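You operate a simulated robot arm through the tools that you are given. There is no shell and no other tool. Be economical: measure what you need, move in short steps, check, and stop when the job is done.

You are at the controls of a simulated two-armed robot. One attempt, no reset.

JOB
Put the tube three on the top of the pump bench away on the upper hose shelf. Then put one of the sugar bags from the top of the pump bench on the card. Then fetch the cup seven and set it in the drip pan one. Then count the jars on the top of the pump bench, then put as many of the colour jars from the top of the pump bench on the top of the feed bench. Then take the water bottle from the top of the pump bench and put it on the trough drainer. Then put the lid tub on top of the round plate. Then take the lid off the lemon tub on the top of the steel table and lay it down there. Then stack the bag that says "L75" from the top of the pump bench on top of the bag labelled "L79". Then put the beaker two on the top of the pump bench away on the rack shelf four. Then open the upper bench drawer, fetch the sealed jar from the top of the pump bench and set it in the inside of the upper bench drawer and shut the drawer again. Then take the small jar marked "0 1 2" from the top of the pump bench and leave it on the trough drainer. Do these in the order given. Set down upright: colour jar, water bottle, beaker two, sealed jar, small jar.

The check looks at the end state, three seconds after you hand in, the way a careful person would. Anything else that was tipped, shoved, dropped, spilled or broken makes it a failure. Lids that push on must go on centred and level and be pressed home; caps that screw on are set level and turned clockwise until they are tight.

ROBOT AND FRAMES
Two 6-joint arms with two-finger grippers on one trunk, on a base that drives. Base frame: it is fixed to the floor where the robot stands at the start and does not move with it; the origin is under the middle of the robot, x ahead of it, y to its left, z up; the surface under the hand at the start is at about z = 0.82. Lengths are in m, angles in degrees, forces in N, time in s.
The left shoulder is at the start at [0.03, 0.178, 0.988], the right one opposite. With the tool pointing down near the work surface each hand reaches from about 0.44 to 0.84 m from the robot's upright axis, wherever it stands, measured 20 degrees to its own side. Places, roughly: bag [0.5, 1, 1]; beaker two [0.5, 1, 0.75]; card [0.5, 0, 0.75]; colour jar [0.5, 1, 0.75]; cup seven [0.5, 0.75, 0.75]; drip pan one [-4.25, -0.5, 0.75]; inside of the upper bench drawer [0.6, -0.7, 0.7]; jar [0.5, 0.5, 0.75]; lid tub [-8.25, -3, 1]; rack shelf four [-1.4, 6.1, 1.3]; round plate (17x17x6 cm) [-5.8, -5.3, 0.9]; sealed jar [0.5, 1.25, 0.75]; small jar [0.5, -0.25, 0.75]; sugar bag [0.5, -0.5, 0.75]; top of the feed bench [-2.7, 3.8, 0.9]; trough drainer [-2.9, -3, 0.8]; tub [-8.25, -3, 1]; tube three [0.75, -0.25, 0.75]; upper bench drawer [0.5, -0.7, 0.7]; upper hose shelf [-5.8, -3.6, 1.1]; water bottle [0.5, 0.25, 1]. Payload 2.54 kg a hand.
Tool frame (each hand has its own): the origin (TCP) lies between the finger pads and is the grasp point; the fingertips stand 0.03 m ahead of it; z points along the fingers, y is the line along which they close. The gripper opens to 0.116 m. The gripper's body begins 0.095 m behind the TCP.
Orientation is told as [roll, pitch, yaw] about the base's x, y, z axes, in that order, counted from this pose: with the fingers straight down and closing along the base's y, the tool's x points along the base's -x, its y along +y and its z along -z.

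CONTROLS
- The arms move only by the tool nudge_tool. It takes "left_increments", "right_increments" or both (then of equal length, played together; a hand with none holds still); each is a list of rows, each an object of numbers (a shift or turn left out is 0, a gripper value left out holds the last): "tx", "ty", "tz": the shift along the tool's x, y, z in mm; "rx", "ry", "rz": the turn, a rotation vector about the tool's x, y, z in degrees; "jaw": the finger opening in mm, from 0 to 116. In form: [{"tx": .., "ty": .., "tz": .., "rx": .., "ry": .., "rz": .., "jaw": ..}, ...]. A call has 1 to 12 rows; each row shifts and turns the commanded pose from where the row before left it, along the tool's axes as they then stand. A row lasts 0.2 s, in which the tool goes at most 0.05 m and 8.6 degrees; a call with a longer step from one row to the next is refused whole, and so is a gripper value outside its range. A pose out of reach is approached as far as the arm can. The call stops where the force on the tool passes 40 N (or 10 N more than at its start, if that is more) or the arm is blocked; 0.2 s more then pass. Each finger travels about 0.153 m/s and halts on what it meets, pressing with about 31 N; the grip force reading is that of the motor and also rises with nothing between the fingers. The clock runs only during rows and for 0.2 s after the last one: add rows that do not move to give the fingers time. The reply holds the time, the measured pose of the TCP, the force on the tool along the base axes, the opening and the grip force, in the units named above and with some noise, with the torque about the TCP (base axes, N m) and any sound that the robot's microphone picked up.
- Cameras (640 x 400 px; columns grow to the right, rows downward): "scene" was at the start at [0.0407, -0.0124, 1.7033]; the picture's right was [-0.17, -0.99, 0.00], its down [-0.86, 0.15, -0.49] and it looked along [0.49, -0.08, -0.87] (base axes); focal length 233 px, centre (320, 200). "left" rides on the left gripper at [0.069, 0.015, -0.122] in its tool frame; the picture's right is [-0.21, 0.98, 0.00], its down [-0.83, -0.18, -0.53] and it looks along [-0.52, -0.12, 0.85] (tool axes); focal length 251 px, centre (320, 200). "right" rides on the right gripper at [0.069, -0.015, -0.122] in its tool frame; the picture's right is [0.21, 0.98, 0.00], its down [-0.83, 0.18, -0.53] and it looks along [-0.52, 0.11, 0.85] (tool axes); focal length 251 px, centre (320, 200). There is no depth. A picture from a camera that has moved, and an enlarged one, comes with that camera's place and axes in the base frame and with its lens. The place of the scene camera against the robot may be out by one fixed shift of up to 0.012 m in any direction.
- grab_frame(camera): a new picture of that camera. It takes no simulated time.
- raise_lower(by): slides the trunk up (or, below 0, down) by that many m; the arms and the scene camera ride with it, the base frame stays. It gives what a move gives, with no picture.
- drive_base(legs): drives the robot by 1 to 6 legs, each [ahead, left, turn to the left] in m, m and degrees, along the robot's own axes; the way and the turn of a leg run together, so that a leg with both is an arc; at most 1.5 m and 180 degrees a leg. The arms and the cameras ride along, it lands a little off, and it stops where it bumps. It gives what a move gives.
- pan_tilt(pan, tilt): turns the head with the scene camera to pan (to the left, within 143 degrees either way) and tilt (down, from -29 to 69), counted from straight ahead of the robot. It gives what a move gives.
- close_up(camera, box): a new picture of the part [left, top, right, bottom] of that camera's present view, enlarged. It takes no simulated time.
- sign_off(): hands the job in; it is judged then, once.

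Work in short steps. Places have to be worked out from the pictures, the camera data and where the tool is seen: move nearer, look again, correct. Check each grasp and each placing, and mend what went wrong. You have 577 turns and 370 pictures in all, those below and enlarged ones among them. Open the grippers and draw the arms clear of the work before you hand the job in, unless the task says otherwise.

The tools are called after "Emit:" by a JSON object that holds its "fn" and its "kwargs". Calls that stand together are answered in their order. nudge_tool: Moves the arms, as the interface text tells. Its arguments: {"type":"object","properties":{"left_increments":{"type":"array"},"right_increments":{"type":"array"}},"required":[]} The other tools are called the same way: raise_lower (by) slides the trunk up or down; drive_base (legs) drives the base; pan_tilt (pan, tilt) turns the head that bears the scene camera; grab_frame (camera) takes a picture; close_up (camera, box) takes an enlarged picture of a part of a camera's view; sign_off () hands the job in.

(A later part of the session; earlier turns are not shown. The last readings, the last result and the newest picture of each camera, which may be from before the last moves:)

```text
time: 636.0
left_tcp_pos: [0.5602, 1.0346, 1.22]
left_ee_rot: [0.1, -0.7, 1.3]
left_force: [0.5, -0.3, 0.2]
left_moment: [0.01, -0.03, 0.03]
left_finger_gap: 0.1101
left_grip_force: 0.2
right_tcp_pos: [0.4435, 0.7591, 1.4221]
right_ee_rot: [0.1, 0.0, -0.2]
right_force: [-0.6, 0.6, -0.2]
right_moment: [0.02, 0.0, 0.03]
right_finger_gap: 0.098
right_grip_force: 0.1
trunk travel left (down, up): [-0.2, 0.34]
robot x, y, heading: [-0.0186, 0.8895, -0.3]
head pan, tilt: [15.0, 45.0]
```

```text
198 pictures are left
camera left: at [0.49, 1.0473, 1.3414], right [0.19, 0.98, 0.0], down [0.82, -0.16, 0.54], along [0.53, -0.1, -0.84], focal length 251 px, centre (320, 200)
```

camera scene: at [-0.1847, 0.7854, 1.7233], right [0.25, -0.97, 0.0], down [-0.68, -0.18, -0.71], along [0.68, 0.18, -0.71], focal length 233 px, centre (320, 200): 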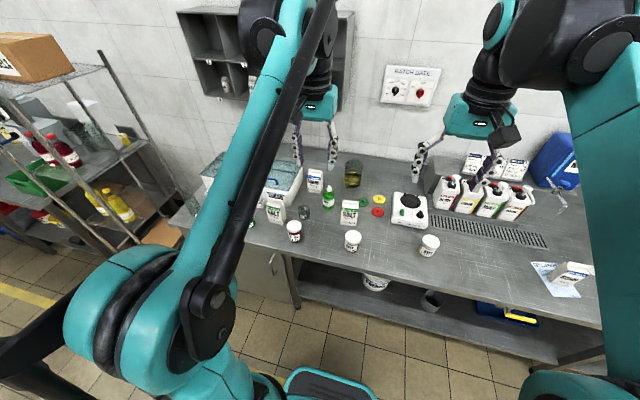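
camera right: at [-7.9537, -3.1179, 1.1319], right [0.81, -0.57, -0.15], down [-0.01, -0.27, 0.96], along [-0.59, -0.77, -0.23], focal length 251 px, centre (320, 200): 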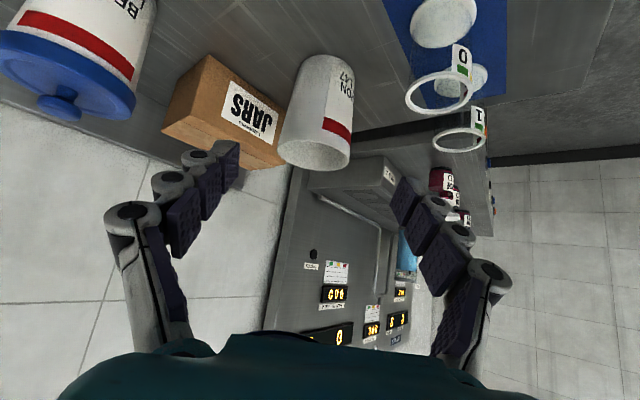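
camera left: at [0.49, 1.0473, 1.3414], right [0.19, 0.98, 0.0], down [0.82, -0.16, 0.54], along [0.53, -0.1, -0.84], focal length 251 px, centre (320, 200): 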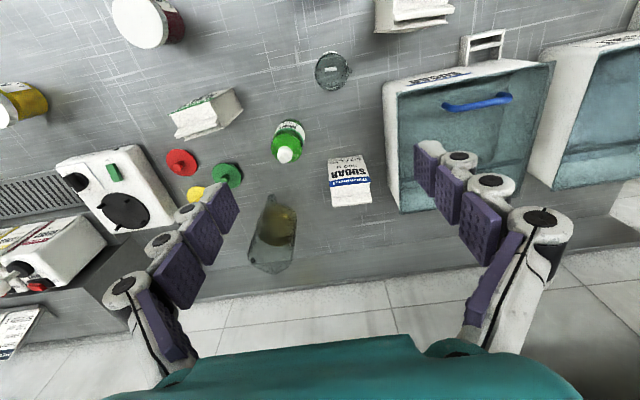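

L75 is centred near (0.745, 1.058), with a 3 cm gap to the bin. I come over it and lower partly.

Emit:
{"fn": "nudge_tool", "kwargs": {"left_increments": [{"tx": -40, "ty": 5, "tz": 20}, {"tx": -40, "ty": 5, "tz": 25}, {"tx": -40, "ty": 5, "tz": 25}, {"tx": -40, "ty": 5, "tz": 25}, {"tx": -20, "tz": 30, "jaw": 98}, {"tz": 20}, {}]}}

Emit:
{"fn": "grab_frame", "kwargs": {"camera": "left"}}

```text
time: 637.6
left_tcp_pos: [0.7439, 1.0602, 1.0763]
left_ee_rot: [0.1, -0.7, 1.3]
left_force: [-0.2, 0.0, 0.6]
left_moment: [-0.01, -0.01, 0.02]
left_finger_gap: 0.0981
left_grip_force: 0.1
right_tcp_pos: [0.4425, 0.7591, 1.4226]
right_ee_rot: [-0.1, 0.1, -0.2]
right_force: [-0.3, -0.2, 0.5]
right_moment: [-0.01, 0.01, 0.02]
right_finger_gap: 0.0979
right_grip_force: 0.1
trunk travel left (down, up): [-0.2, 0.34]
robot x, y, heading: [-0.0108, 0.8858, -0.2]
head pan, tilt: [15.0, 45.0]
```

```text
197 pictures are left
camera left: at [0.6732, 1.0728, 1.1977], right [0.19, 0.98, 0.0], down [0.82, -0.16, 0.54], along [0.53, -0.1, -0.84], focal length 251 px, centre (320, 200)
```

left: 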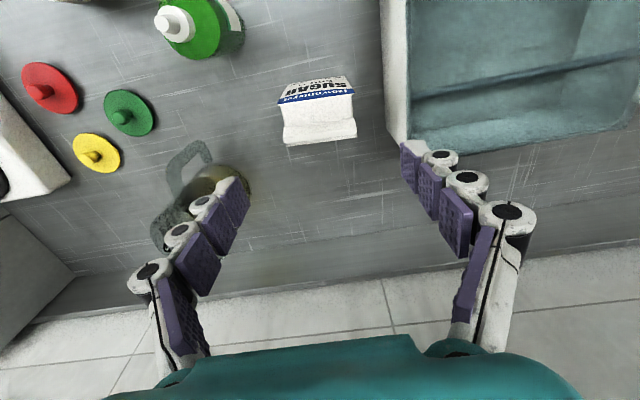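

Aligned. I lower to z≈0.895 and close.

Emit:
{"fn": "nudge_tool", "kwargs": {"left_increments": [{"tz": 45}, {"tz": 45}, {"tz": 45}, {"tz": 35}, {"tz": 11}, {"jaw": 40}, {}, {}, {}]}}

Emit:
{"fn": "grab_frame", "kwargs": {"camera": "left"}}

```text
time: 639.6
left_tcp_pos: [0.7473, 1.0593, 0.8963]
left_ee_rot: [0.1, -0.9, 1.3]
left_force: [-1.2, -0.4, 1.1]
left_moment: [-0.16, -0.13, -0.09]
left_finger_gap: 0.079
left_grip_force: 30.8
right_tcp_pos: [0.4434, 0.7572, 1.4215]
right_ee_rot: [0.0, 0.0, -0.2]
right_force: [-0.2, 0.7, -0.4]
right_moment: [0.02, -0.03, 0.02]
right_finger_gap: 0.0979
right_grip_force: 0.2
trunk travel left (down, up): [-0.2, 0.34]
robot x, y, heading: [-0.0139, 0.89, -0.5]
head pan, tilt: [15.0, 45.0]
```

```text
196 pictures are left
camera left: at [0.6762, 1.0721, 1.0176], right [0.19, 0.98, 0.0], down [0.82, -0.16, 0.54], along [0.53, -0.1, -0.84], focal length 251 px, centre (320, 200)
```

left: 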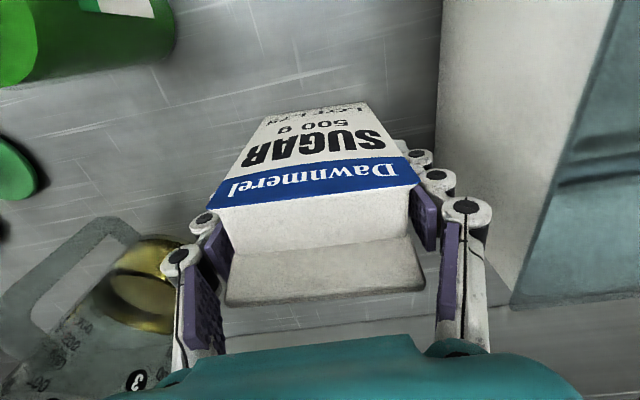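

Gripped (79 mm). I lift it and study the bag tops' shape before stacking.

Emit:
{"fn": "nudge_tool", "kwargs": {"left_increments": [{"tz": -30}, {"tz": -45}, {"tz": -45}, {"tz": -45}, {"tz": -45}, {"tx": 40}, {"tx": 40}, {"tx": 40}, {"tx": 40}, {}]}}

Emit:
{"fn": "grab_frame", "kwargs": {"camera": "scene"}}

Emit:
{"fn": "close_up", "kwargs": {"camera": "right", "box": [200, 60, 520, 300]}}

```text
time: 641.8
left_tcp_pos: [0.584, 1.0574, 1.1046]
left_ee_rot: [0.1, -0.7, 1.3]
left_force: [1.2, 0.0, -4.7]
left_moment: [0.0, -0.04, -0.04]
left_finger_gap: 0.0789
left_grip_force: 30.8
right_tcp_pos: [0.4446, 0.7587, 1.4215]
right_ee_rot: [-0.1, 0.0, -0.2]
right_force: [-0.3, 0.1, 0.0]
right_moment: [0.01, -0.01, -0.03]
right_finger_gap: 0.0979
right_grip_force: 0.0
trunk travel left (down, up): [-0.2, 0.34]
robot x, y, heading: [-0.0115, 0.8859, -0.3]
head pan, tilt: [15.0, 45.0]
```

```text
195 pictures are left
camera scene: at [0.0419, 0.9077, 1.7232], right [0.25, -0.97, 0.0], down [-0.68, -0.18, -0.71], along [0.68, 0.18, -0.71], focal length 233 px, centre (320, 200)
```

scene: 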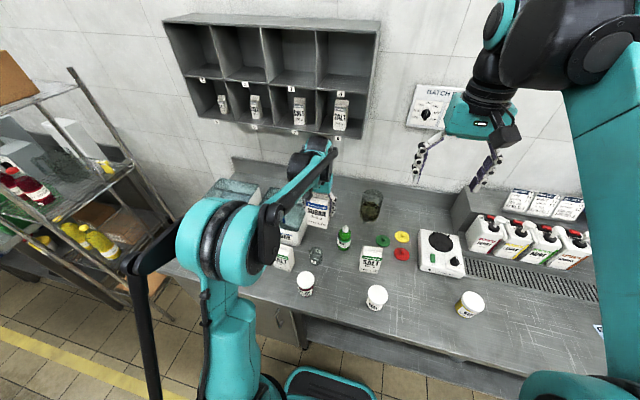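

```text
1.67 times, centred on (360, 180) of right
camera zoom: at [0.3764, 0.7424, 1.5432], right [-0.21, 0.98, 0.0], down [0.83, 0.18, 0.53], along [0.52, 0.11, -0.85], focal length 419 px, centre (253, 233)
```

zoom: 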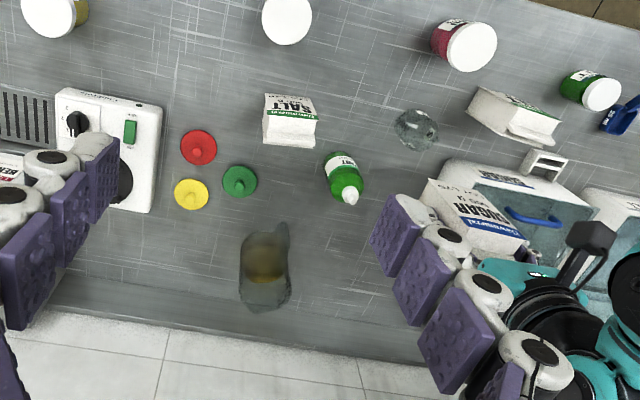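

I use the right hand camera for an oblique low view of bag L79's top profile.

Emit:
{"fn": "nudge_tool", "kwargs": {"right_increments": [{"rz": -7.5, "tz": 35, "ty": -20}, {"rz": -7.5, "tz": 35}, {"rz": -7.5, "tz": 35}, {"rz": -7.5, "tz": 35}, {"rz": -7.5, "tz": 35}, {"rz": -7.5, "tz": 35}, {"ry": -7.5}, {"ry": -7.5}, {"ry": -7.5}, {"ry": -7.5}, {"ry": -7.5}, {"ry": -7.5}]}}

Emit:
{"fn": "grab_frame", "kwargs": {"camera": "right"}}

```text
time: 644.4
left_tcp_pos: [0.5845, 1.0561, 1.1058]
left_ee_rot: [0.1, -0.7, 1.3]
left_force: [0.4, -0.7, -4.5]
left_moment: [-0.02, -0.02, 0.01]
left_finger_gap: 0.0787
left_grip_force: 31.2
right_tcp_pos: [0.4428, 0.7369, 1.2119]
right_ee_rot: [-0.1, -45.1, 44.9]
right_force: [0.5, -0.3, 0.5]
right_moment: [0.03, 0.02, 0.01]
right_finger_gap: 0.098
right_grip_force: 0.1
trunk travel left (down, up): [-0.2, 0.34]
robot x, y, heading: [-0.011, 0.8873, 0.1]
head pan, tilt: [15.0, 45.0]
```

```text
193 pictures are left
camera right: at [0.3583, 0.6304, 1.2487], right [-0.8, 0.59, -0.15], down [0.02, 0.27, 0.96], along [0.61, 0.76, -0.23], focal length 251 px, centre (320, 200)
```

right: 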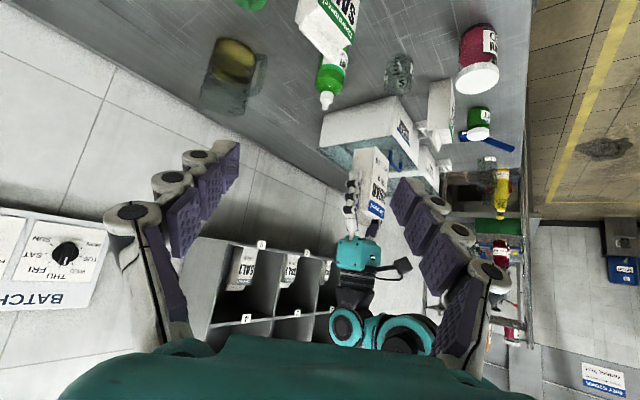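

Emit:
{"fn": "nudge_tool", "kwargs": {"right_increments": [{"tx": 25, "tz": 25}, {"tx": 25, "tz": 25}, {"tx": 25, "tz": 25}, {"tx": 25, "tz": 25}, {}]}}

Emit:
{"fn": "close_up", "kwargs": {"camera": "right", "box": [230, 0, 470, 160]}}

```text
time: 645.6
left_tcp_pos: [0.5845, 1.0578, 1.1069]
left_ee_rot: [0.2, -0.8, 1.3]
left_force: [-0.9, 0.2, -5.2]
left_moment: [0.01, -0.02, -0.04]
left_finger_gap: 0.0788
left_grip_force: 30.8
right_tcp_pos: [0.4423, 0.7399, 1.0725]
right_ee_rot: [-0.1, -45.1, 44.9]
right_force: [-0.8, 0.3, 0.2]
right_moment: [0.03, -0.04, -0.01]
right_finger_gap: 0.0977
right_grip_force: 0.1
trunk travel left (down, up): [-0.2, 0.34]
robot x, y, heading: [-0.0147, 0.8892, -0.2]
head pan, tilt: [15.0, 45.0]
```

```text
2.50 times, centred on (350, 80) of right
camera zoom: at [0.3577, 0.6327, 1.1097], right [-0.8, 0.59, -0.15], down [0.02, 0.28, 0.96], along [0.61, 0.76, -0.23], focal length 629 px, centre (245, 500)
```

zoom: 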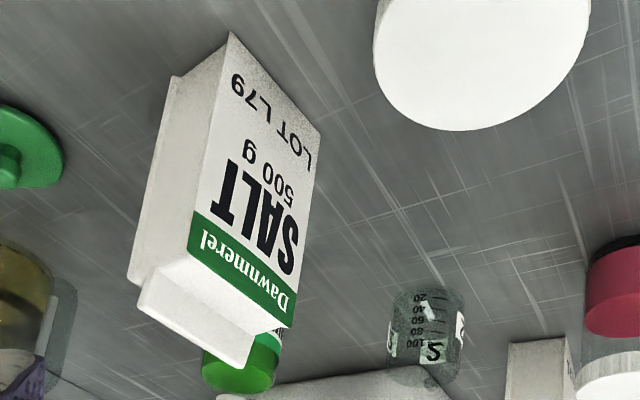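

The top has a sloped front and a narrow flap toward the back. I look from straight above L79 with the right camera to measure the flap.

Emit:
{"fn": "nudge_tool", "kwargs": {"right_increments": [{"tx": -25, "tz": -25}, {"ry": 7.5}, {"ry": 7.5}, {"ry": 7.5}, {"ry": 7.5}, {"ry": 7.5}, {"ry": 7.5}, {"rz": 7.5}, {"rz": 7.5}, {"rz": 7.5}, {"rz": 7.5}, {"rz": 7.5}]}}

Emit:
{"fn": "nudge_tool", "kwargs": {"right_increments": [{"rz": 7.5}, {"tx": -40, "ty": 20}, {"tx": -40, "ty": 20}, {"tx": -40, "ty": 20}, {"tx": -40, "ty": 20}, {"tx": -30}, {}]}}

Emit:
{"fn": "grab_frame", "kwargs": {"camera": "right"}}

```text
time: 648.2
left_tcp_pos: [0.5841, 1.0562, 1.1048]
left_ee_rot: [0.1, -0.6, 1.3]
left_force: [1.5, 0.2, -5.7]
left_moment: [0.0, 0.0, 0.01]
left_finger_gap: 0.0782
left_grip_force: 31.6
right_tcp_pos: [0.4432, 0.738, 1.1055]
right_ee_rot: [0.0, 0.0, 7.1]
right_force: [-0.3, -0.5, -0.6]
right_moment: [0.0, 0.01, -0.01]
right_finger_gap: 0.0981
right_grip_force: 0.0
trunk travel left (down, up): [-0.2, 0.34]
robot x, y, heading: [-0.0183, 0.8895, -0.2]
head pan, tilt: [15.0, 45.0]
```

```text
time: 649.8
left_tcp_pos: [0.5837, 1.0577, 1.105]
left_ee_rot: [0.0, -0.8, 1.4]
left_force: [0.0, -0.2, -4.7]
left_moment: [-0.02, -0.05, -0.03]
left_finger_gap: 0.0782
left_grip_force: 31.2
right_tcp_pos: [0.6335, 0.8159, 1.1051]
right_ee_rot: [-0.1, -0.1, -0.2]
right_force: [0.3, 0.7, 0.2]
right_moment: [0.0, -0.02, 0.01]
right_finger_gap: 0.098
right_grip_force: 0.0
trunk travel left (down, up): [-0.2, 0.34]
robot x, y, heading: [-0.0124, 0.8887, -0.2]
head pan, tilt: [15.0, 45.0]
```

```text
191 pictures are left
camera right: at [0.5644, 0.8003, 1.2273], right [-0.21, 0.98, 0.0], down [0.83, 0.18, 0.53], along [0.52, 0.11, -0.85], focal length 251 px, centre (320, 200)
```

right: 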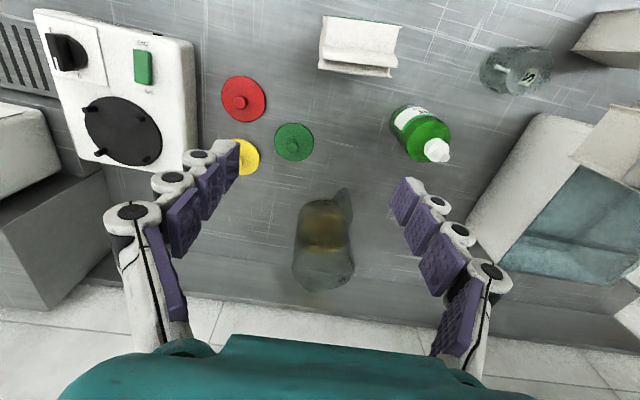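

Emit:
{"fn": "close_up", "kwargs": {"camera": "right", "box": [300, 0, 420, 90]}}

```text
4.44 times, centred on (360, 45) of right
camera zoom: at [0.5644, 0.8003, 1.2273], right [-0.21, 0.98, 0.0], down [0.83, 0.18, 0.53], along [0.52, 0.11, -0.85], focal length 1118 px, centre (142, 889)
```

zoom: 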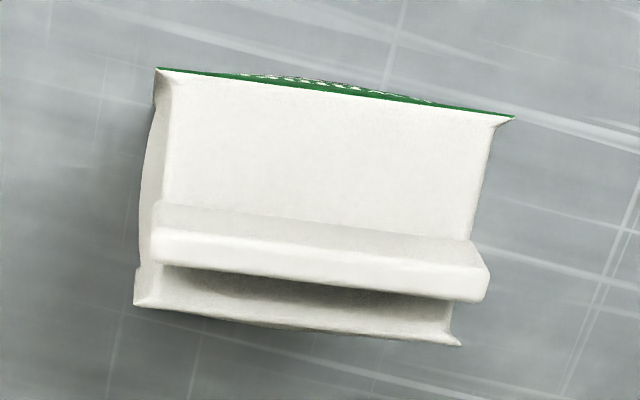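

The flap is narrow (≈1 cm) in the picture. To learn whether the physical top is flat, I gently probe the bag top with closed right fingertips, first on the front part.

Emit:
{"fn": "nudge_tool", "kwargs": {"right_increments": [{"tx": 45, "ty": 12, "jaw": 0}, {"tx": 47, "ty": 12}, {"tz": 40}, {"tz": 40}, {"tz": 12}, {}]}}

Emit:
{"fn": "nudge_tool", "kwargs": {"right_increments": [{"tz": 3}, {"tz": 3}, {"tz": 3}, {"tz": 2}, {"tz": 2}]}}

Emit:
{"fn": "grab_frame", "kwargs": {"camera": "right"}}

```text
time: 651.2
left_tcp_pos: [0.5841, 1.0573, 1.1046]
left_ee_rot: [0.1, -0.6, 1.3]
left_force: [-0.6, -0.2, -5.4]
left_moment: [-0.01, -0.01, -0.02]
left_finger_gap: 0.0782
left_grip_force: 31.2
right_tcp_pos: [0.5396, 0.8403, 1.0155]
right_ee_rot: [0.0, 0.1, -0.2]
right_force: [-0.4, 0.3, 0.5]
right_moment: [-0.01, 0.0, 0.0]
right_finger_gap: 0.0001
right_grip_force: 28.8
trunk travel left (down, up): [-0.2, 0.34]
robot x, y, heading: [-0.0149, 0.8884, -0.3]
head pan, tilt: [15.0, 45.0]
```

```text
time: 652.4
left_tcp_pos: [0.5843, 1.0571, 1.1044]
left_ee_rot: [0.1, -0.7, 1.3]
left_force: [-0.6, 0.2, -5.1]
left_moment: [0.02, -0.02, 0.01]
left_finger_gap: 0.0782
left_grip_force: 31.3
right_tcp_pos: [0.5415, 0.8415, 1.0014]
right_ee_rot: [0.0, 0.0, -0.2]
right_force: [-0.3, 0.8, -0.4]
right_moment: [0.01, -0.02, -0.01]
right_finger_gap: 0.0
right_grip_force: 28.7
trunk travel left (down, up): [-0.2, 0.34]
robot x, y, heading: [-0.0122, 0.8874, -0.3]
head pan, tilt: [15.0, 45.0]
```

```text
189 pictures are left
camera right: at [0.4731, 0.8256, 1.1224], right [-0.21, 0.98, 0.0], down [0.83, 0.18, 0.53], along [0.52, 0.11, -0.85], focal length 251 px, centre (320, 200)
```

right: 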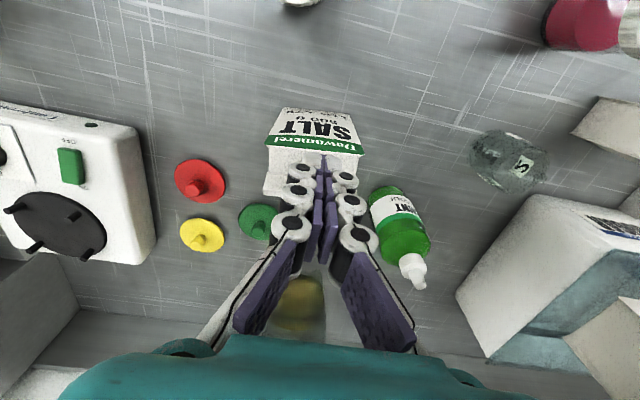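

Emit:
{"fn": "nudge_tool", "kwargs": {"right_increments": [{"tz": 3}, {"tz": 3}, {"tz": 3}, {"tz": 3}, {"tz": 3}]}}

Emit:
{"fn": "nudge_tool", "kwargs": {"right_increments": [{"tz": 2}, {"tz": 2}, {"tz": 2}]}}

Emit:
{"fn": "nudge_tool", "kwargs": {"right_increments": [{"tz": 2}, {"tz": 2}, {"tz": 2}]}}

```text
time: 653.6
left_tcp_pos: [0.5838, 1.0573, 1.1053]
left_ee_rot: [0.1, -0.7, 1.3]
left_force: [0.8, 0.4, -4.5]
left_moment: [0.01, -0.03, 0.03]
left_finger_gap: 0.0783
left_grip_force: 30.8
right_tcp_pos: [0.5424, 0.843, 0.9853]
right_ee_rot: [0.0, 0.0, -0.2]
right_force: [0.7, 0.4, -0.4]
right_moment: [0.02, -0.01, -0.05]
right_finger_gap: 0.0
right_grip_force: 28.8
trunk travel left (down, up): [-0.2, 0.34]
robot x, y, heading: [-0.0136, 0.8885, -0.2]
head pan, tilt: [15.0, 45.0]
```

```text
time: 654.4
left_tcp_pos: [0.585, 1.0574, 1.106]
left_ee_rot: [0.1, -0.7, 1.3]
left_force: [-0.5, 0.7, -4.2]
left_moment: [0.02, -0.06, 0.01]
left_finger_gap: 0.0782
left_grip_force: 31.1
right_tcp_pos: [0.5407, 0.8419, 0.9795]
right_ee_rot: [0.0, -0.1, -0.2]
right_force: [0.2, 1.3, -0.9]
right_moment: [-0.02, 0.01, 0.01]
right_finger_gap: 0.0
right_grip_force: 28.4
trunk travel left (down, up): [-0.2, 0.34]
robot x, y, heading: [-0.0131, 0.8861, 0.0]
head pan, tilt: [15.0, 45.0]
```

```text
time: 655.2
left_tcp_pos: [0.5856, 1.0574, 1.1055]
left_ee_rot: [0.1, -0.7, 1.3]
left_force: [-0.4, 0.0, -4.4]
left_moment: [0.03, -0.02, 0.01]
left_finger_gap: 0.078
left_grip_force: 31.6
right_tcp_pos: [0.5413, 0.8425, 0.9734]
right_ee_rot: [0.1, 0.0, -0.2]
right_force: [-0.8, 0.3, 0.4]
right_moment: [-0.02, -0.01, -0.02]
right_finger_gap: 0.0
right_grip_force: 28.5
trunk travel left (down, up): [-0.2, 0.34]
robot x, y, heading: [-0.0129, 0.889, -0.4]
head pan, tilt: [15.0, 45.0]
```

Emit:
{"fn": "nudge_tool", "kwargs": {"right_increments": [{"tz": 2}, {"tz": 2}, {"tz": 2}, {"tz": 2}]}}

Emit:
{"fn": "nudge_tool", "kwargs": {"right_increments": [{"tz": 2}, {"tz": 2}, {"tz": 2}, {"tz": 2}]}}

Emit:
{"fn": "grab_frame", "kwargs": {"camera": "right"}}

```text
time: 656.0
left_tcp_pos: [0.5829, 1.0577, 1.1058]
left_ee_rot: [0.1, -0.8, 1.3]
left_force: [0.5, 0.2, -4.7]
left_moment: [0.06, -0.03, -0.01]
left_finger_gap: 0.0783
left_grip_force: 30.9
right_tcp_pos: [0.5417, 0.8418, 0.9713]
right_ee_rot: [0.0, -0.1, -0.2]
right_force: [-0.8, 0.8, 27.4]
right_moment: [0.04, 0.04, -0.01]
right_finger_gap: 0.006
right_grip_force: 28.6
trunk travel left (down, up): [-0.2, 0.34]
robot x, y, heading: [-0.0153, 0.8885, -0.1]
head pan, tilt: [15.0, 45.0]
stopped in row 3 (right hand): the force on the tool passed its limit at 45 N (the readings are from after the stop); the commanded pose is now the measured one
```

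```text
time: 656.4
left_tcp_pos: [0.5824, 1.0585, 1.1054]
left_ee_rot: [0.0, -0.8, 1.3]
left_force: [-0.4, 0.2, -5.5]
left_moment: [0.02, -0.02, -0.02]
left_finger_gap: 0.0781
left_grip_force: 31.2
right_tcp_pos: [0.5408, 0.8413, 0.9722]
right_ee_rot: [-0.1, -0.2, -0.2]
right_force: [-4.8, 1.1, 27.4]
right_moment: [0.03, 0.2, -0.01]
right_finger_gap: 0.0058
right_grip_force: 28.4
trunk travel left (down, up): [-0.2, 0.34]
robot x, y, heading: [-0.0153, 0.8894, -0.1]
head pan, tilt: [15.0, 45.0]
stopped in row 1 (right hand): the force on the tool passed its limit at 46 N (the readings are from after the stop); the commanded pose is now the measured one
```

```text
188 pictures are left
camera right: at [0.4722, 0.8261, 1.0934], right [-0.21, 0.98, 0.0], down [0.82, 0.18, 0.54], along [0.52, 0.11, -0.84], focal length 251 px, centre (320, 200)
```

right: 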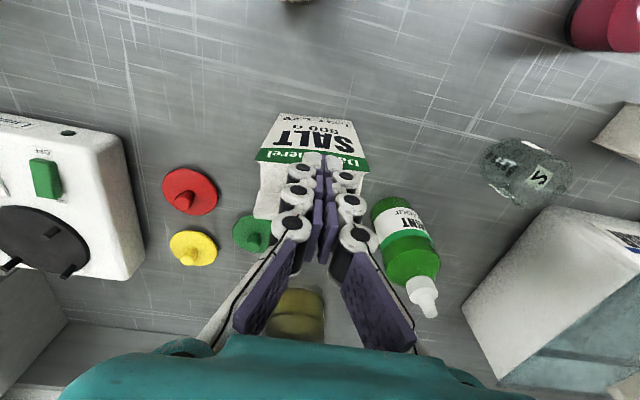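

Front contact at tip z≈0.942. Now I probe over the flap (x≈0.571).

Emit:
{"fn": "nudge_tool", "kwargs": {"right_increments": [{"tz": -15}, {"tx": -30}, {"tz": 3}, {"tz": 2}, {}]}}

Emit:
{"fn": "nudge_tool", "kwargs": {"right_increments": [{"tz": 2}, {"tz": 2}, {"tz": 2}, {"tz": 2}, {"tz": 2}, {"tz": 2}]}}

```text
time: 657.5
left_tcp_pos: [0.5849, 1.0571, 1.1055]
left_ee_rot: [0.1, -0.7, 1.3]
left_force: [-0.4, -0.6, -5.1]
left_moment: [0.02, -0.06, -0.02]
left_finger_gap: 0.078
left_grip_force: 30.8
right_tcp_pos: [0.5728, 0.8421, 0.9804]
right_ee_rot: [0.0, -0.3, -0.2]
right_force: [-0.3, 0.2, 0.7]
right_moment: [0.0, -0.04, 0.01]
right_finger_gap: 0.0
right_grip_force: 28.8
trunk travel left (down, up): [-0.2, 0.34]
robot x, y, heading: [-0.0168, 0.8848, 0.2]
head pan, tilt: [15.0, 45.0]
```

```text
time: 658.9
left_tcp_pos: [0.5831, 1.0573, 1.1051]
left_ee_rot: [0.1, -0.8, 1.2]
left_force: [-0.3, 0.4, -5.4]
left_moment: [0.0, 0.0, -0.03]
left_finger_gap: 0.0778
left_grip_force: 30.7
right_tcp_pos: [0.5729, 0.8411, 0.9719]
right_ee_rot: [-0.2, -0.4, -0.2]
right_force: [-1.8, -0.4, 22.5]
right_moment: [-0.01, 0.19, 0.03]
right_finger_gap: 0.0059
right_grip_force: 28.4
trunk travel left (down, up): [-0.2, 0.34]
robot x, y, heading: [-0.0166, 0.8861, -0.2]
head pan, tilt: [15.0, 45.0]
stopped in row 6 (right hand): the force on the tool passed its limit at 46 N (the readings are from after the stop); the commanded pose is now the measured one
```

Both spots stop at the same height: the top is physically flat at z≈0.942. I retract the right hand and carry L75 over L79, turned ~4° to match.

Emit:
{"fn": "nudge_tool", "kwargs": {"right_increments": [{"tz": -40}, {"tz": -40}, {"tz": -40}, {"tx": 40, "ty": -25}, {"tx": 40, "ty": -25}, {"tx": 40, "ty": -25}, {"tz": -45, "jaw": 90}, {"tz": -45}, {"tz": -45}, {"tz": -45}], "left_increments": [{}, {}, {}, {}, {}, {"tz": -15}, {"tz": -15}, {"rz": -4}, {}, {}]}}

Emit:
{"fn": "nudge_tool", "kwargs": {"left_increments": [{"tx": 3.5, "ty": -40}, {"tx": 3.5, "ty": -40}, {"tx": 3.5, "ty": -40}, {"tx": 3.5, "ty": -40}, {"tx": 3.5, "ty": -40}, {"tx": 0, "ty": -16}, {}]}}

Emit:
{"fn": "grab_frame", "kwargs": {"camera": "left"}}

Emit:
{"fn": "grab_frame", "kwargs": {"camera": "right"}}

```text
time: 661.1
left_tcp_pos: [0.5847, 1.056, 1.1364]
left_ee_rot: [0.0, -0.7, 5.2]
left_force: [-0.3, -0.4, -4.7]
left_moment: [0.01, -0.05, -0.02]
left_finger_gap: 0.0778
left_grip_force: 31.1
right_tcp_pos: [0.4495, 0.7697, 1.2705]
right_ee_rot: [-0.2, -0.4, -0.2]
right_force: [0.2, -0.6, 0.7]
right_moment: [-0.03, 0.02, -0.02]
right_finger_gap: 0.09
right_grip_force: 0.0
trunk travel left (down, up): [-0.2, 0.34]
robot x, y, heading: [-0.0159, 0.8904, -0.0]
head pan, tilt: [15.0, 45.0]
```

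```text
time: 662.7
left_tcp_pos: [0.5854, 0.8392, 1.1356]
left_ee_rot: [0.0, -0.6, 5.2]
left_force: [-0.7, -0.2, -5.9]
left_moment: [0.0, -0.02, 0.0]
left_finger_gap: 0.0775
left_grip_force: 31.2
right_tcp_pos: [0.4499, 0.7696, 1.2687]
right_ee_rot: [0.0, -0.3, -0.3]
right_force: [0.7, -0.9, -0.3]
right_moment: [-0.01, -0.02, 0.0]
right_finger_gap: 0.0901
right_grip_force: 0.0
trunk travel left (down, up): [-0.2, 0.34]
robot x, y, heading: [-0.0116, 0.8879, -0.1]
head pan, tilt: [15.0, 45.0]
```

```text
187 pictures are left
camera left: at [0.514, 0.8479, 1.2566], right [0.12, 0.99, 0.0], down [0.83, -0.11, 0.54], along [0.54, -0.06, -0.84], focal length 251 px, centre (320, 200)
```

left: 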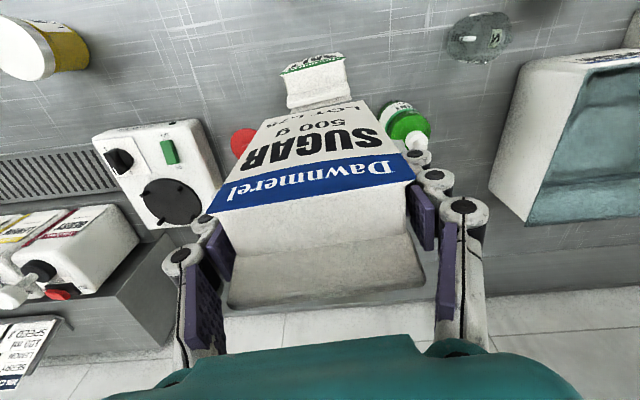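

```text
186 pictures are left
camera right: at [0.3815, 0.7532, 1.3908], right [-0.21, 0.98, 0.0], down [0.82, 0.18, 0.54], along [0.53, 0.11, -0.84], focal length 251 px, centre (320, 200)
```

right: 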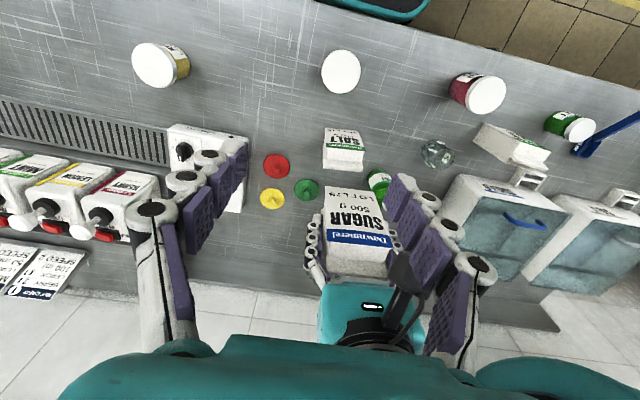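

I correct by -21 mm in x and lower onto the flat top with care.

Emit:
{"fn": "nudge_tool", "kwargs": {"left_increments": [{"tx": 21, "ty": 4}, {"tz": 40}, {"tz": 40}, {"tz": 20}, {}]}}

Emit:
{"fn": "grab_frame", "kwargs": {"camera": "right"}}

Emit:
{"fn": "grab_frame", "kwargs": {"camera": "scene"}}

```text
time: 663.9
left_tcp_pos: [0.5677, 0.8424, 1.0345]
left_ee_rot: [-0.1, -0.7, 5.3]
left_force: [0.9, -0.9, -5.4]
left_moment: [-0.01, -0.02, 0.0]
left_finger_gap: 0.0776
left_grip_force: 31.0
right_tcp_pos: [0.4506, 0.7683, 1.269]
right_ee_rot: [0.0, -0.3, -0.2]
right_force: [0.2, 0.2, 0.1]
right_moment: [0.0, 0.0, 0.01]
right_finger_gap: 0.0902
right_grip_force: 0.0
trunk travel left (down, up): [-0.2, 0.34]
robot x, y, heading: [-0.0144, 0.8942, -0.5]
head pan, tilt: [15.0, 45.0]
```

```text
185 pictures are left
camera right: at [0.3814, 0.7531, 1.3908], right [-0.21, 0.98, 0.0], down [0.82, 0.18, 0.54], along [0.53, 0.11, -0.84], focal length 251 px, centre (320, 200)
```

right: 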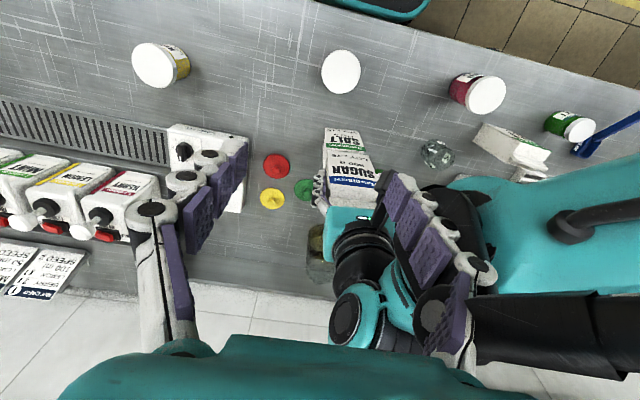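

```text
184 pictures are left
camera scene: at [0.04, 0.9073, 1.7233], right [0.25, -0.97, 0.0], down [-0.68, -0.18, -0.71], along [0.68, 0.18, -0.71], focal length 233 px, centre (320, 200)
```

scene: 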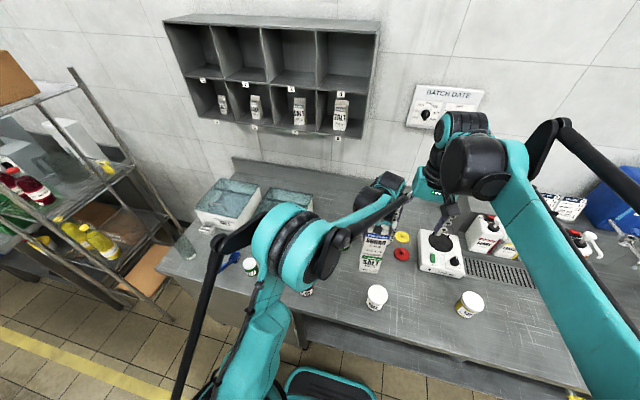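

Emit:
{"fn": "close_up", "kwargs": {"camera": "scene", "box": [330, 200, 420, 290]}}

Emit:
{"fn": "close_up", "kwargs": {"camera": "right", "box": [290, 110, 410, 230]}}

```text
4.44 times, centred on (375, 245) of scene
camera zoom: at [0.04, 0.9073, 1.7233], right [0.25, -0.97, 0.0], down [-0.68, -0.18, -0.71], along [0.68, 0.18, -0.71], focal length 1036 px, centre (76, 0)
```

zoom: 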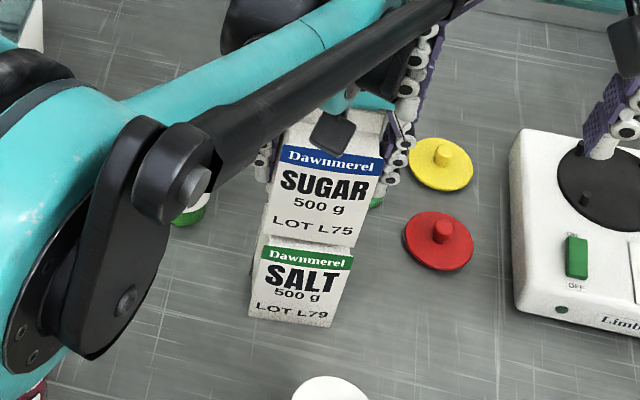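

```text
3.33 times, centred on (350, 170) of right
camera zoom: at [0.3814, 0.7531, 1.3908], right [-0.21, 0.98, 0.0], down [0.82, 0.18, 0.54], along [0.53, 0.11, -0.84], focal length 838 px, centre (220, 300)
```

zoom: 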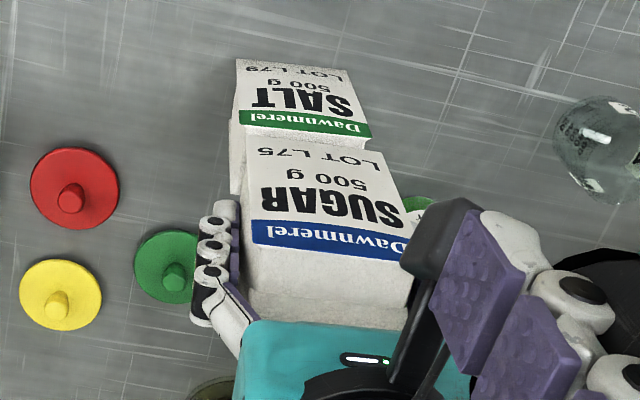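

Well aligned. I lower the last bit in small steps.

Emit:
{"fn": "nudge_tool", "kwargs": {"left_increments": [{"tx": 3, "tz": 4}, {"tz": 3}, {"tz": 2}, {"tz": 2}, {"tz": 2}, {}]}}

Emit:
{"fn": "nudge_tool", "kwargs": {"left_increments": [{"tz": 2}, {"tz": 2}, {}]}}

```text
time: 665.3
left_tcp_pos: [0.5649, 0.8408, 1.022]
left_ee_rot: [0.0, -0.9, 5.3]
left_force: [2.4, 0.3, 3.7]
left_moment: [0.09, 0.09, -0.09]
left_finger_gap: 0.0776
left_grip_force: 31.0
right_tcp_pos: [0.45, 0.7684, 1.2688]
right_ee_rot: [0.0, -0.3, -0.2]
right_force: [-0.3, 0.3, 0.0]
right_moment: [-0.03, 0.0, -0.01]
right_finger_gap: 0.0901
right_grip_force: 0.1
trunk travel left (down, up): [-0.2, 0.34]
robot x, y, heading: [-0.0191, 0.887, -0.0]
head pan, tilt: [15.0, 45.0]
```

```text
time: 666.1
left_tcp_pos: [0.5621, 0.8425, 1.0176]
left_ee_rot: [-0.1, -0.8, 5.3]
left_force: [1.5, -0.2, 21.3]
left_moment: [-0.01, -0.01, -0.1]
left_finger_gap: 0.0779
left_grip_force: 30.7
right_tcp_pos: [0.4497, 0.769, 1.2697]
right_ee_rot: [-0.1, -0.4, -0.2]
right_force: [0.5, -0.6, -0.9]
right_moment: [-0.01, 0.0, 0.0]
right_finger_gap: 0.0901
right_grip_force: 0.1
trunk travel left (down, up): [-0.2, 0.34]
robot x, y, heading: [-0.0145, 0.8867, -0.3]
head pan, tilt: [15.0, 45.0]
```

Seated. I open slowly and check it stays.

Emit:
{"fn": "nudge_tool", "kwargs": {"left_increments": [{"tz": -1}, {"jaw": 82}, {}, {"jaw": 90}, {}, {}, {}]}}

Emit:
{"fn": "close_up", "kwargs": {"camera": "right", "box": [290, 110, 410, 230]}}

```text
time: 667.7
left_tcp_pos: [0.5637, 0.8424, 1.019]
left_ee_rot: [0.0, -0.7, 5.3]
left_force: [0.2, -0.1, -0.8]
left_moment: [0.02, 0.0, 0.02]
left_finger_gap: 0.0898
left_grip_force: 0.2
right_tcp_pos: [0.451, 0.7698, 1.2697]
right_ee_rot: [-0.1, -0.3, -0.3]
right_force: [0.5, -0.3, -0.6]
right_moment: [-0.01, -0.01, 0.05]
right_finger_gap: 0.0898
right_grip_force: 0.1
trunk travel left (down, up): [-0.2, 0.34]
robot x, y, heading: [-0.0134, 0.8897, -0.2]
head pan, tilt: [15.0, 45.0]
```

```text
3.33 times, centred on (350, 170) of right
camera zoom: at [0.3811, 0.7531, 1.3909], right [-0.21, 0.98, 0.0], down [0.82, 0.18, 0.54], along [0.53, 0.11, -0.84], focal length 838 px, centre (220, 300)
```

zoom: 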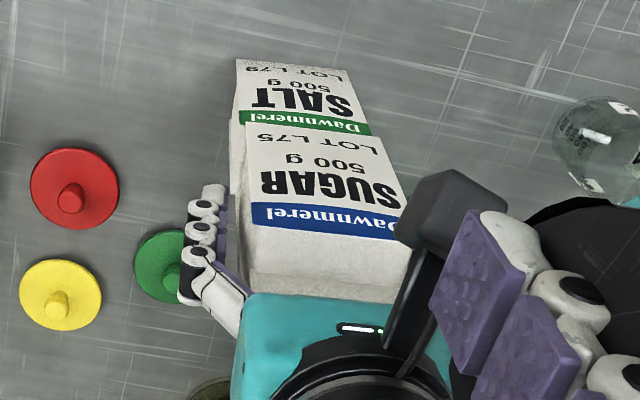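

Stable. I raise the left hand straight up, clear.

Emit:
{"fn": "nudge_tool", "kwargs": {"left_increments": [{"jaw": 100}, {"tz": -20}, {"tz": -40}, {"tz": -45}, {"tz": -45}, {"tz": -45}, {"tz": -45}, {}]}}

Emit:
{"fn": "close_up", "kwargs": {"camera": "right", "box": [200, 60, 520, 260]}}

```text
time: 669.5
left_tcp_pos: [0.5612, 0.8408, 1.2571]
left_ee_rot: [0.1, -0.7, 5.4]
left_force: [0.1, -0.9, 0.9]
left_moment: [0.03, 0.03, 0.01]
left_finger_gap: 0.1001
left_grip_force: 0.0
right_tcp_pos: [0.4499, 0.7683, 1.2702]
right_ee_rot: [0.0, -0.2, -0.2]
right_force: [-0.1, 0.4, -0.1]
right_moment: [0.0, 0.01, -0.02]
right_finger_gap: 0.09
right_grip_force: 0.1
trunk travel left (down, up): [-0.2, 0.34]
robot x, y, heading: [-0.0139, 0.8876, -0.1]
head pan, tilt: [15.0, 45.0]
```

```text
2.00 times, centred on (360, 160) of right
camera zoom: at [0.3814, 0.7532, 1.3908], right [-0.21, 0.98, 0.0], down [0.82, 0.18, 0.54], along [0.53, 0.11, -0.84], focal length 503 px, centre (240, 280)
```

zoom: 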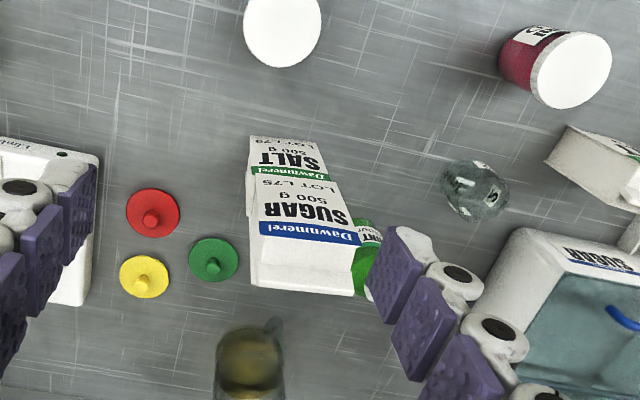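

The stack stands. Next, beaker two at about (0.54, 1.07): I bring the left hand to approach it from the right-front at a slope.

Emit:
{"fn": "nudge_tool", "kwargs": {"left_increments": [{"tx": 38, "ty": 28}, {"tx": 38, "ty": 28}, {"tx": 38, "ty": 28}, {"tx": 38, "ty": 28}, {"rz": -8}, {"rz": -8}, {"rz": -8}, {"rz": -8}, {"rz": -4}]}}

Emit:
{"fn": "nudge_tool", "kwargs": {"left_increments": [{"ry": -8.4}, {"ry": -8.4}, {"ry": -8.4}, {"ry": -8.4}, {"ry": -8.4}, {"ry": -8}, {}]}}

Emit:
{"fn": "grab_frame", "kwargs": {"camera": "left"}}

```text
time: 671.5
left_tcp_pos: [0.3994, 0.9392, 1.2567]
left_ee_rot: [-0.4, -0.6, 41.4]
left_force: [-0.3, 0.6, 0.3]
left_moment: [0.0, 0.02, 0.02]
left_finger_gap: 0.1
left_grip_force: 0.0
right_tcp_pos: [0.4505, 0.7693, 1.2686]
right_ee_rot: [0.0, -0.2, -0.2]
right_force: [0.0, -0.3, 0.5]
right_moment: [-0.02, 0.04, 0.01]
right_finger_gap: 0.0899
right_grip_force: 0.1
trunk travel left (down, up): [-0.2, 0.34]
robot x, y, heading: [-0.0141, 0.8827, -0.3]
head pan, tilt: [15.0, 45.0]
```

```text
time: 673.1
left_tcp_pos: [0.3992, 0.9392, 1.2573]
left_ee_rot: [-0.7, -50.7, 41.9]
left_force: [-0.2, 0.1, 0.1]
left_moment: [0.0, -0.02, 0.0]
left_finger_gap: 0.0999
left_grip_force: 0.0
right_tcp_pos: [0.4496, 0.7695, 1.2689]
right_ee_rot: [0.0, -0.3, -0.2]
right_force: [-0.1, 0.6, 0.4]
right_moment: [0.0, -0.03, 0.01]
right_finger_gap: 0.0902
right_grip_force: 0.0
trunk travel left (down, up): [-0.2, 0.34]
robot x, y, heading: [-0.0174, 0.8908, -0.4]
head pan, tilt: [15.0, 45.0]
```

```text
179 pictures are left
camera left: at [0.2856, 0.8591, 1.2809], right [-0.54, 0.82, 0.16], down [0.2, -0.06, 0.98], along [0.82, 0.56, -0.13], focal length 251 px, centre (320, 200)
```

left: 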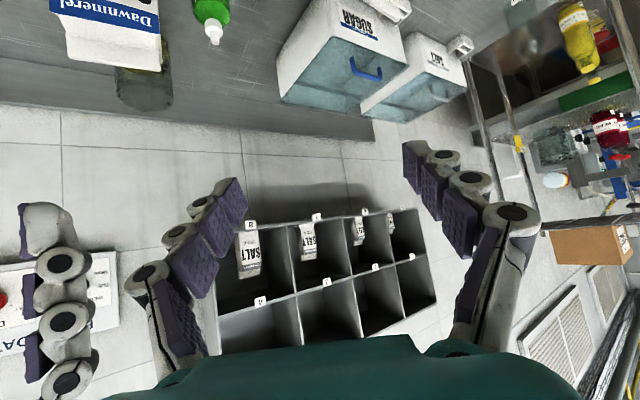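

Emit:
{"fn": "nudge_tool", "kwargs": {"left_increments": [{"tx": 30, "ty": 0.6, "tz": 33}, {"tx": 30, "ty": 0.6, "tz": 33}, {"tx": 30, "ty": 0.6, "tz": 33}, {"tx": 30, "ty": 0.6, "tz": 33}, {"tx": 30, "ty": 0.6, "tz": 33}, {"tx": 30, "ty": 0.6, "tz": 32}, {}]}}

Emit:
{"fn": "grab_frame", "kwargs": {"camera": "left"}}

```text
time: 674.7
left_tcp_pos: [0.424, 0.9623, 0.9911]
left_ee_rot: [-0.7, -50.6, 42.0]
left_force: [0.6, 0.2, -0.3]
left_moment: [-0.02, -0.02, -0.05]
left_finger_gap: 0.1
left_grip_force: 0.0
right_tcp_pos: [0.4493, 0.7693, 1.271]
right_ee_rot: [-0.1, -0.5, -0.2]
right_force: [0.8, 0.0, 0.0]
right_moment: [0.02, -0.01, 0.01]
right_finger_gap: 0.0899
right_grip_force: 0.0
trunk travel left (down, up): [-0.2, 0.34]
robot x, y, heading: [-0.0171, 0.8869, -0.2]
head pan, tilt: [15.0, 45.0]
```

```text
178 pictures are left
camera left: at [0.3115, 0.883, 1.0151], right [-0.54, 0.82, 0.16], down [0.2, -0.06, 0.98], along [0.82, 0.56, -0.13], focal length 251 px, centre (320, 200)
```

left: 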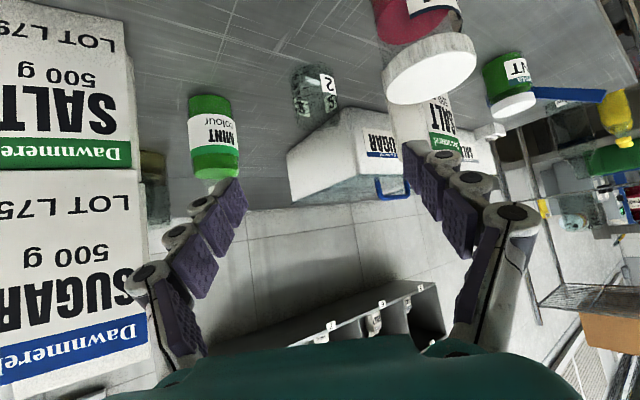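

Beaker at (0.531, 1.053), Ø≈50 mm, rim ≈0.88. To clear the 60 ml jar in front I turn the approach 15° more sideways, then look.

Emit:
{"fn": "nudge_tool", "kwargs": {"left_increments": [{"rx": -5.8, "rz": -4.75}, {"rx": -5.8, "rz": -4.75}, {"tx": 9.6, "ty": -20, "tz": 10}, {"ty": -20, "tz": 22, "jaw": 85}, {}]}}

Emit:
{"fn": "grab_frame", "kwargs": {"camera": "left"}}

```text
time: 675.9
left_tcp_pos: [0.4697, 0.9587, 0.9637]
left_ee_rot: [-0.6, -50.5, 56.8]
left_force: [-0.1, 0.4, 0.1]
left_moment: [0.02, -0.02, -0.01]
left_finger_gap: 0.0853
left_grip_force: 0.1
right_tcp_pos: [0.4485, 0.7678, 1.2695]
right_ee_rot: [0.0, -0.4, -0.2]
right_force: [-0.8, 0.3, -0.4]
right_moment: [0.01, -0.04, -0.02]
right_finger_gap: 0.0899
right_grip_force: 0.0
trunk travel left (down, up): [-0.2, 0.34]
robot x, y, heading: [-0.0142, 0.8861, 0.1]
head pan, tilt: [15.0, 45.0]
```

```text
177 pictures are left
camera left: at [0.3803, 0.852, 0.988], right [-0.74, 0.66, 0.16], down [0.21, 0.0, 0.98], along [0.64, 0.76, -0.13], focal length 251 px, centre (320, 200)
```

left: 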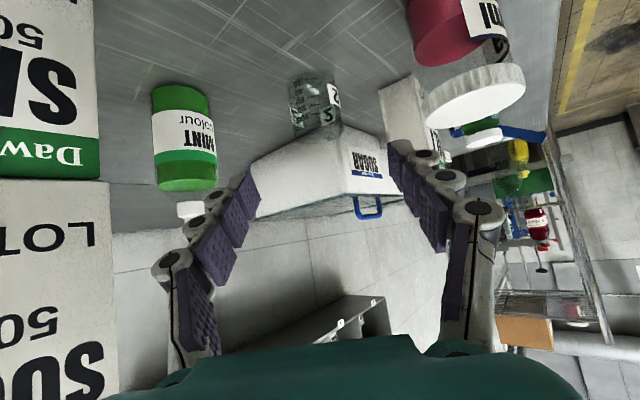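

Emit:
{"fn": "nudge_tool", "kwargs": {"left_increments": [{"ty": -3, "tz": 40}, {"tz": 40}, {"tz": 25}, {}]}}

Emit:
{"fn": "grab_frame", "kwargs": {"camera": "left"}}

Emit:
{"fn": "close_up", "kwargs": {"camera": "right", "box": [240, 40, 560, 240]}}

```text
time: 676.9
left_tcp_pos: [0.522, 1.0237, 0.9045]
left_ee_rot: [-0.5, -50.6, 56.8]
left_force: [0.5, 0.3, -1.1]
left_moment: [0.01, 0.0, -0.03]
left_finger_gap: 0.0847
left_grip_force: 0.1
left hand out of reach, approached as far as the arm can: row 3
right_tcp_pos: [0.4501, 0.769, 1.2698]
right_ee_rot: [0.0, -0.5, -0.2]
right_force: [-1.2, -0.1, 0.2]
right_moment: [-0.04, 0.0, 0.02]
right_finger_gap: 0.0898
right_grip_force: 0.1
trunk travel left (down, up): [-0.2, 0.34]
robot x, y, heading: [-0.0122, 0.8862, -0.1]
head pan, tilt: [15.0, 45.0]
```

```text
176 pictures are left
camera left: at [0.4337, 0.9165, 0.928], right [-0.74, 0.66, 0.16], down [0.21, 0.0, 0.98], along [0.64, 0.76, -0.14], focal length 251 px, centre (320, 200)
```

left: 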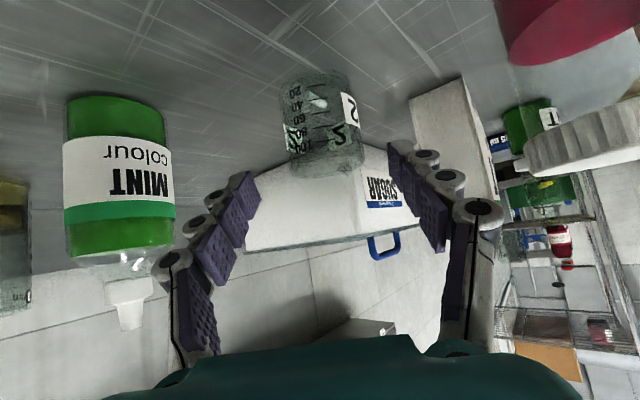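

```text
2.00 times, centred on (400, 140) of right
camera zoom: at [0.3807, 0.753, 1.3911], right [-0.21, 0.98, 0.0], down [0.82, 0.18, 0.54], along [0.53, 0.11, -0.84], focal length 503 px, centre (160, 320)
```

zoom: 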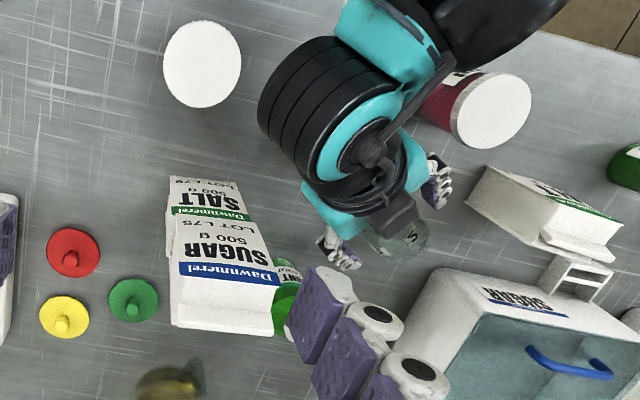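

The arm is near its limit here. I retract, shift the base right/back a little, and re-approach.

Emit:
{"fn": "nudge_tool", "kwargs": {"left_increments": [{"tz": -35}, {"tz": -35}, {"tz": -35}, {"tx": -38, "tz": -31}, {"tx": -38, "tz": -31}, {}]}}

Emit:
{"fn": "drive_base", "kwargs": {"legs": [[-0.08, -0.22, 0]]}}

Emit:
{"fn": "grab_frame", "kwargs": {"camera": "left"}}

```text
time: 678.3
left_tcp_pos: [0.4781, 0.9567, 1.0666]
left_ee_rot: [-0.6, -50.5, 56.7]
left_force: [0.4, -0.9, 1.0]
left_moment: [0.0, -0.02, 0.02]
left_finger_gap: 0.0847
left_grip_force: 0.0
right_tcp_pos: [0.4506, 0.7687, 1.2701]
right_ee_rot: [0.1, -0.4, -0.2]
right_force: [0.1, -0.3, -0.3]
right_moment: [0.01, 0.02, 0.02]
right_finger_gap: 0.0899
right_grip_force: 0.1
trunk travel left (down, up): [-0.2, 0.34]
robot x, y, heading: [-0.0131, 0.8893, -0.1]
head pan, tilt: [15.0, 45.0]
```

```text
time: 680.1
left_tcp_pos: [0.3954, 0.7334, 1.0672]
left_ee_rot: [-0.6, -50.6, 56.5]
left_force: [-0.7, 0.0, 0.4]
left_moment: [0.01, 0.0, 0.04]
left_finger_gap: 0.085
left_grip_force: 0.0
right_tcp_pos: [0.3675, 0.5461, 1.27]
right_ee_rot: [0.1, -0.4, -0.4]
right_force: [0.1, -0.6, -0.5]
right_moment: [0.03, 0.02, 0.0]
right_finger_gap: 0.0899
right_grip_force: 0.0
trunk travel left (down, up): [-0.2, 0.34]
robot x, y, heading: [-0.0955, 0.6655, -0.7]
head pan, tilt: [15.0, 45.0]
```

```text
174 pictures are left
camera left: at [0.3058, 0.6274, 1.0903], right [-0.74, 0.66, 0.16], down [0.21, 0.0, 0.98], along [0.65, 0.75, -0.13], focal length 251 px, centre (320, 200)
```

left: 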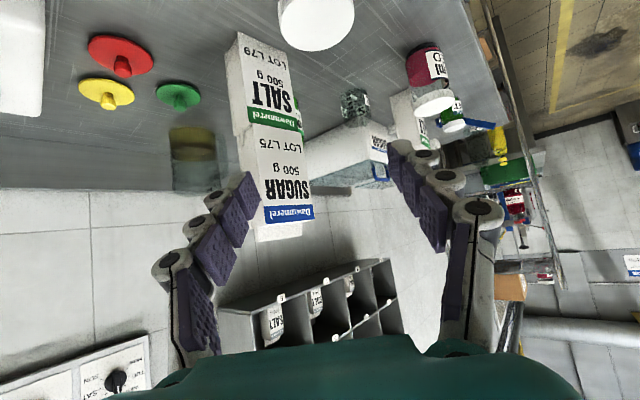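

Emit:
{"fn": "nudge_tool", "kwargs": {"left_increments": [{"tx": -28.6, "ty": 12.1, "tz": 34.8}, {"tx": -28.6, "ty": 12.1, "tz": 34.8}, {"tx": -28.6, "ty": 12.1, "tz": 34.8}, {"tx": -28.6, "ty": 12.1, "tz": 34.8}, {"tx": -28.6, "ty": 12.1, "tz": 34.8}, {"tx": 38, "tz": 31.5}, {"tx": 38, "tz": 31.5}, {}]}}

Emit:
{"fn": "grab_frame", "kwargs": {"camera": "left"}}

```text
time: 681.9
left_tcp_pos: [0.4715, 0.9547, 0.9686]
left_ee_rot: [-0.6, -50.5, 56.6]
left_force: [-0.1, -0.7, -0.3]
left_moment: [-0.04, -0.04, 0.01]
left_finger_gap: 0.085
left_grip_force: 0.1
right_tcp_pos: [0.366, 0.546, 1.27]
right_ee_rot: [0.1, -0.4, -0.4]
right_force: [0.0, -0.8, -0.2]
right_moment: [0.01, -0.04, 0.0]
right_finger_gap: 0.0899
right_grip_force: 0.1
trunk travel left (down, up): [-0.2, 0.34]
robot x, y, heading: [-0.0973, 0.6674, -0.8]
head pan, tilt: [15.0, 45.0]
```

```text
173 pictures are left
camera left: at [0.3819, 0.8486, 0.9922], right [-0.74, 0.66, 0.16], down [0.21, 0.0, 0.98], along [0.65, 0.75, -0.13], focal length 251 px, centre (320, 200)
```

left: 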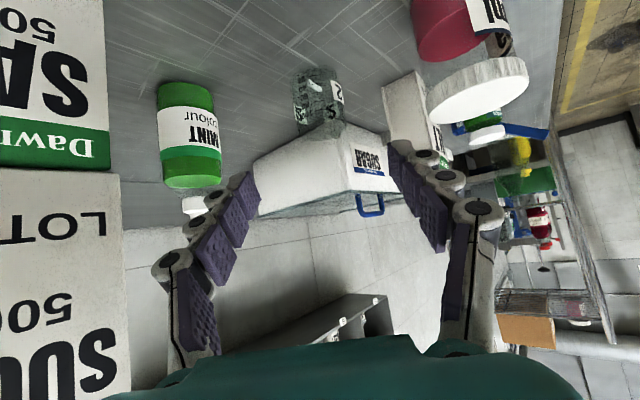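

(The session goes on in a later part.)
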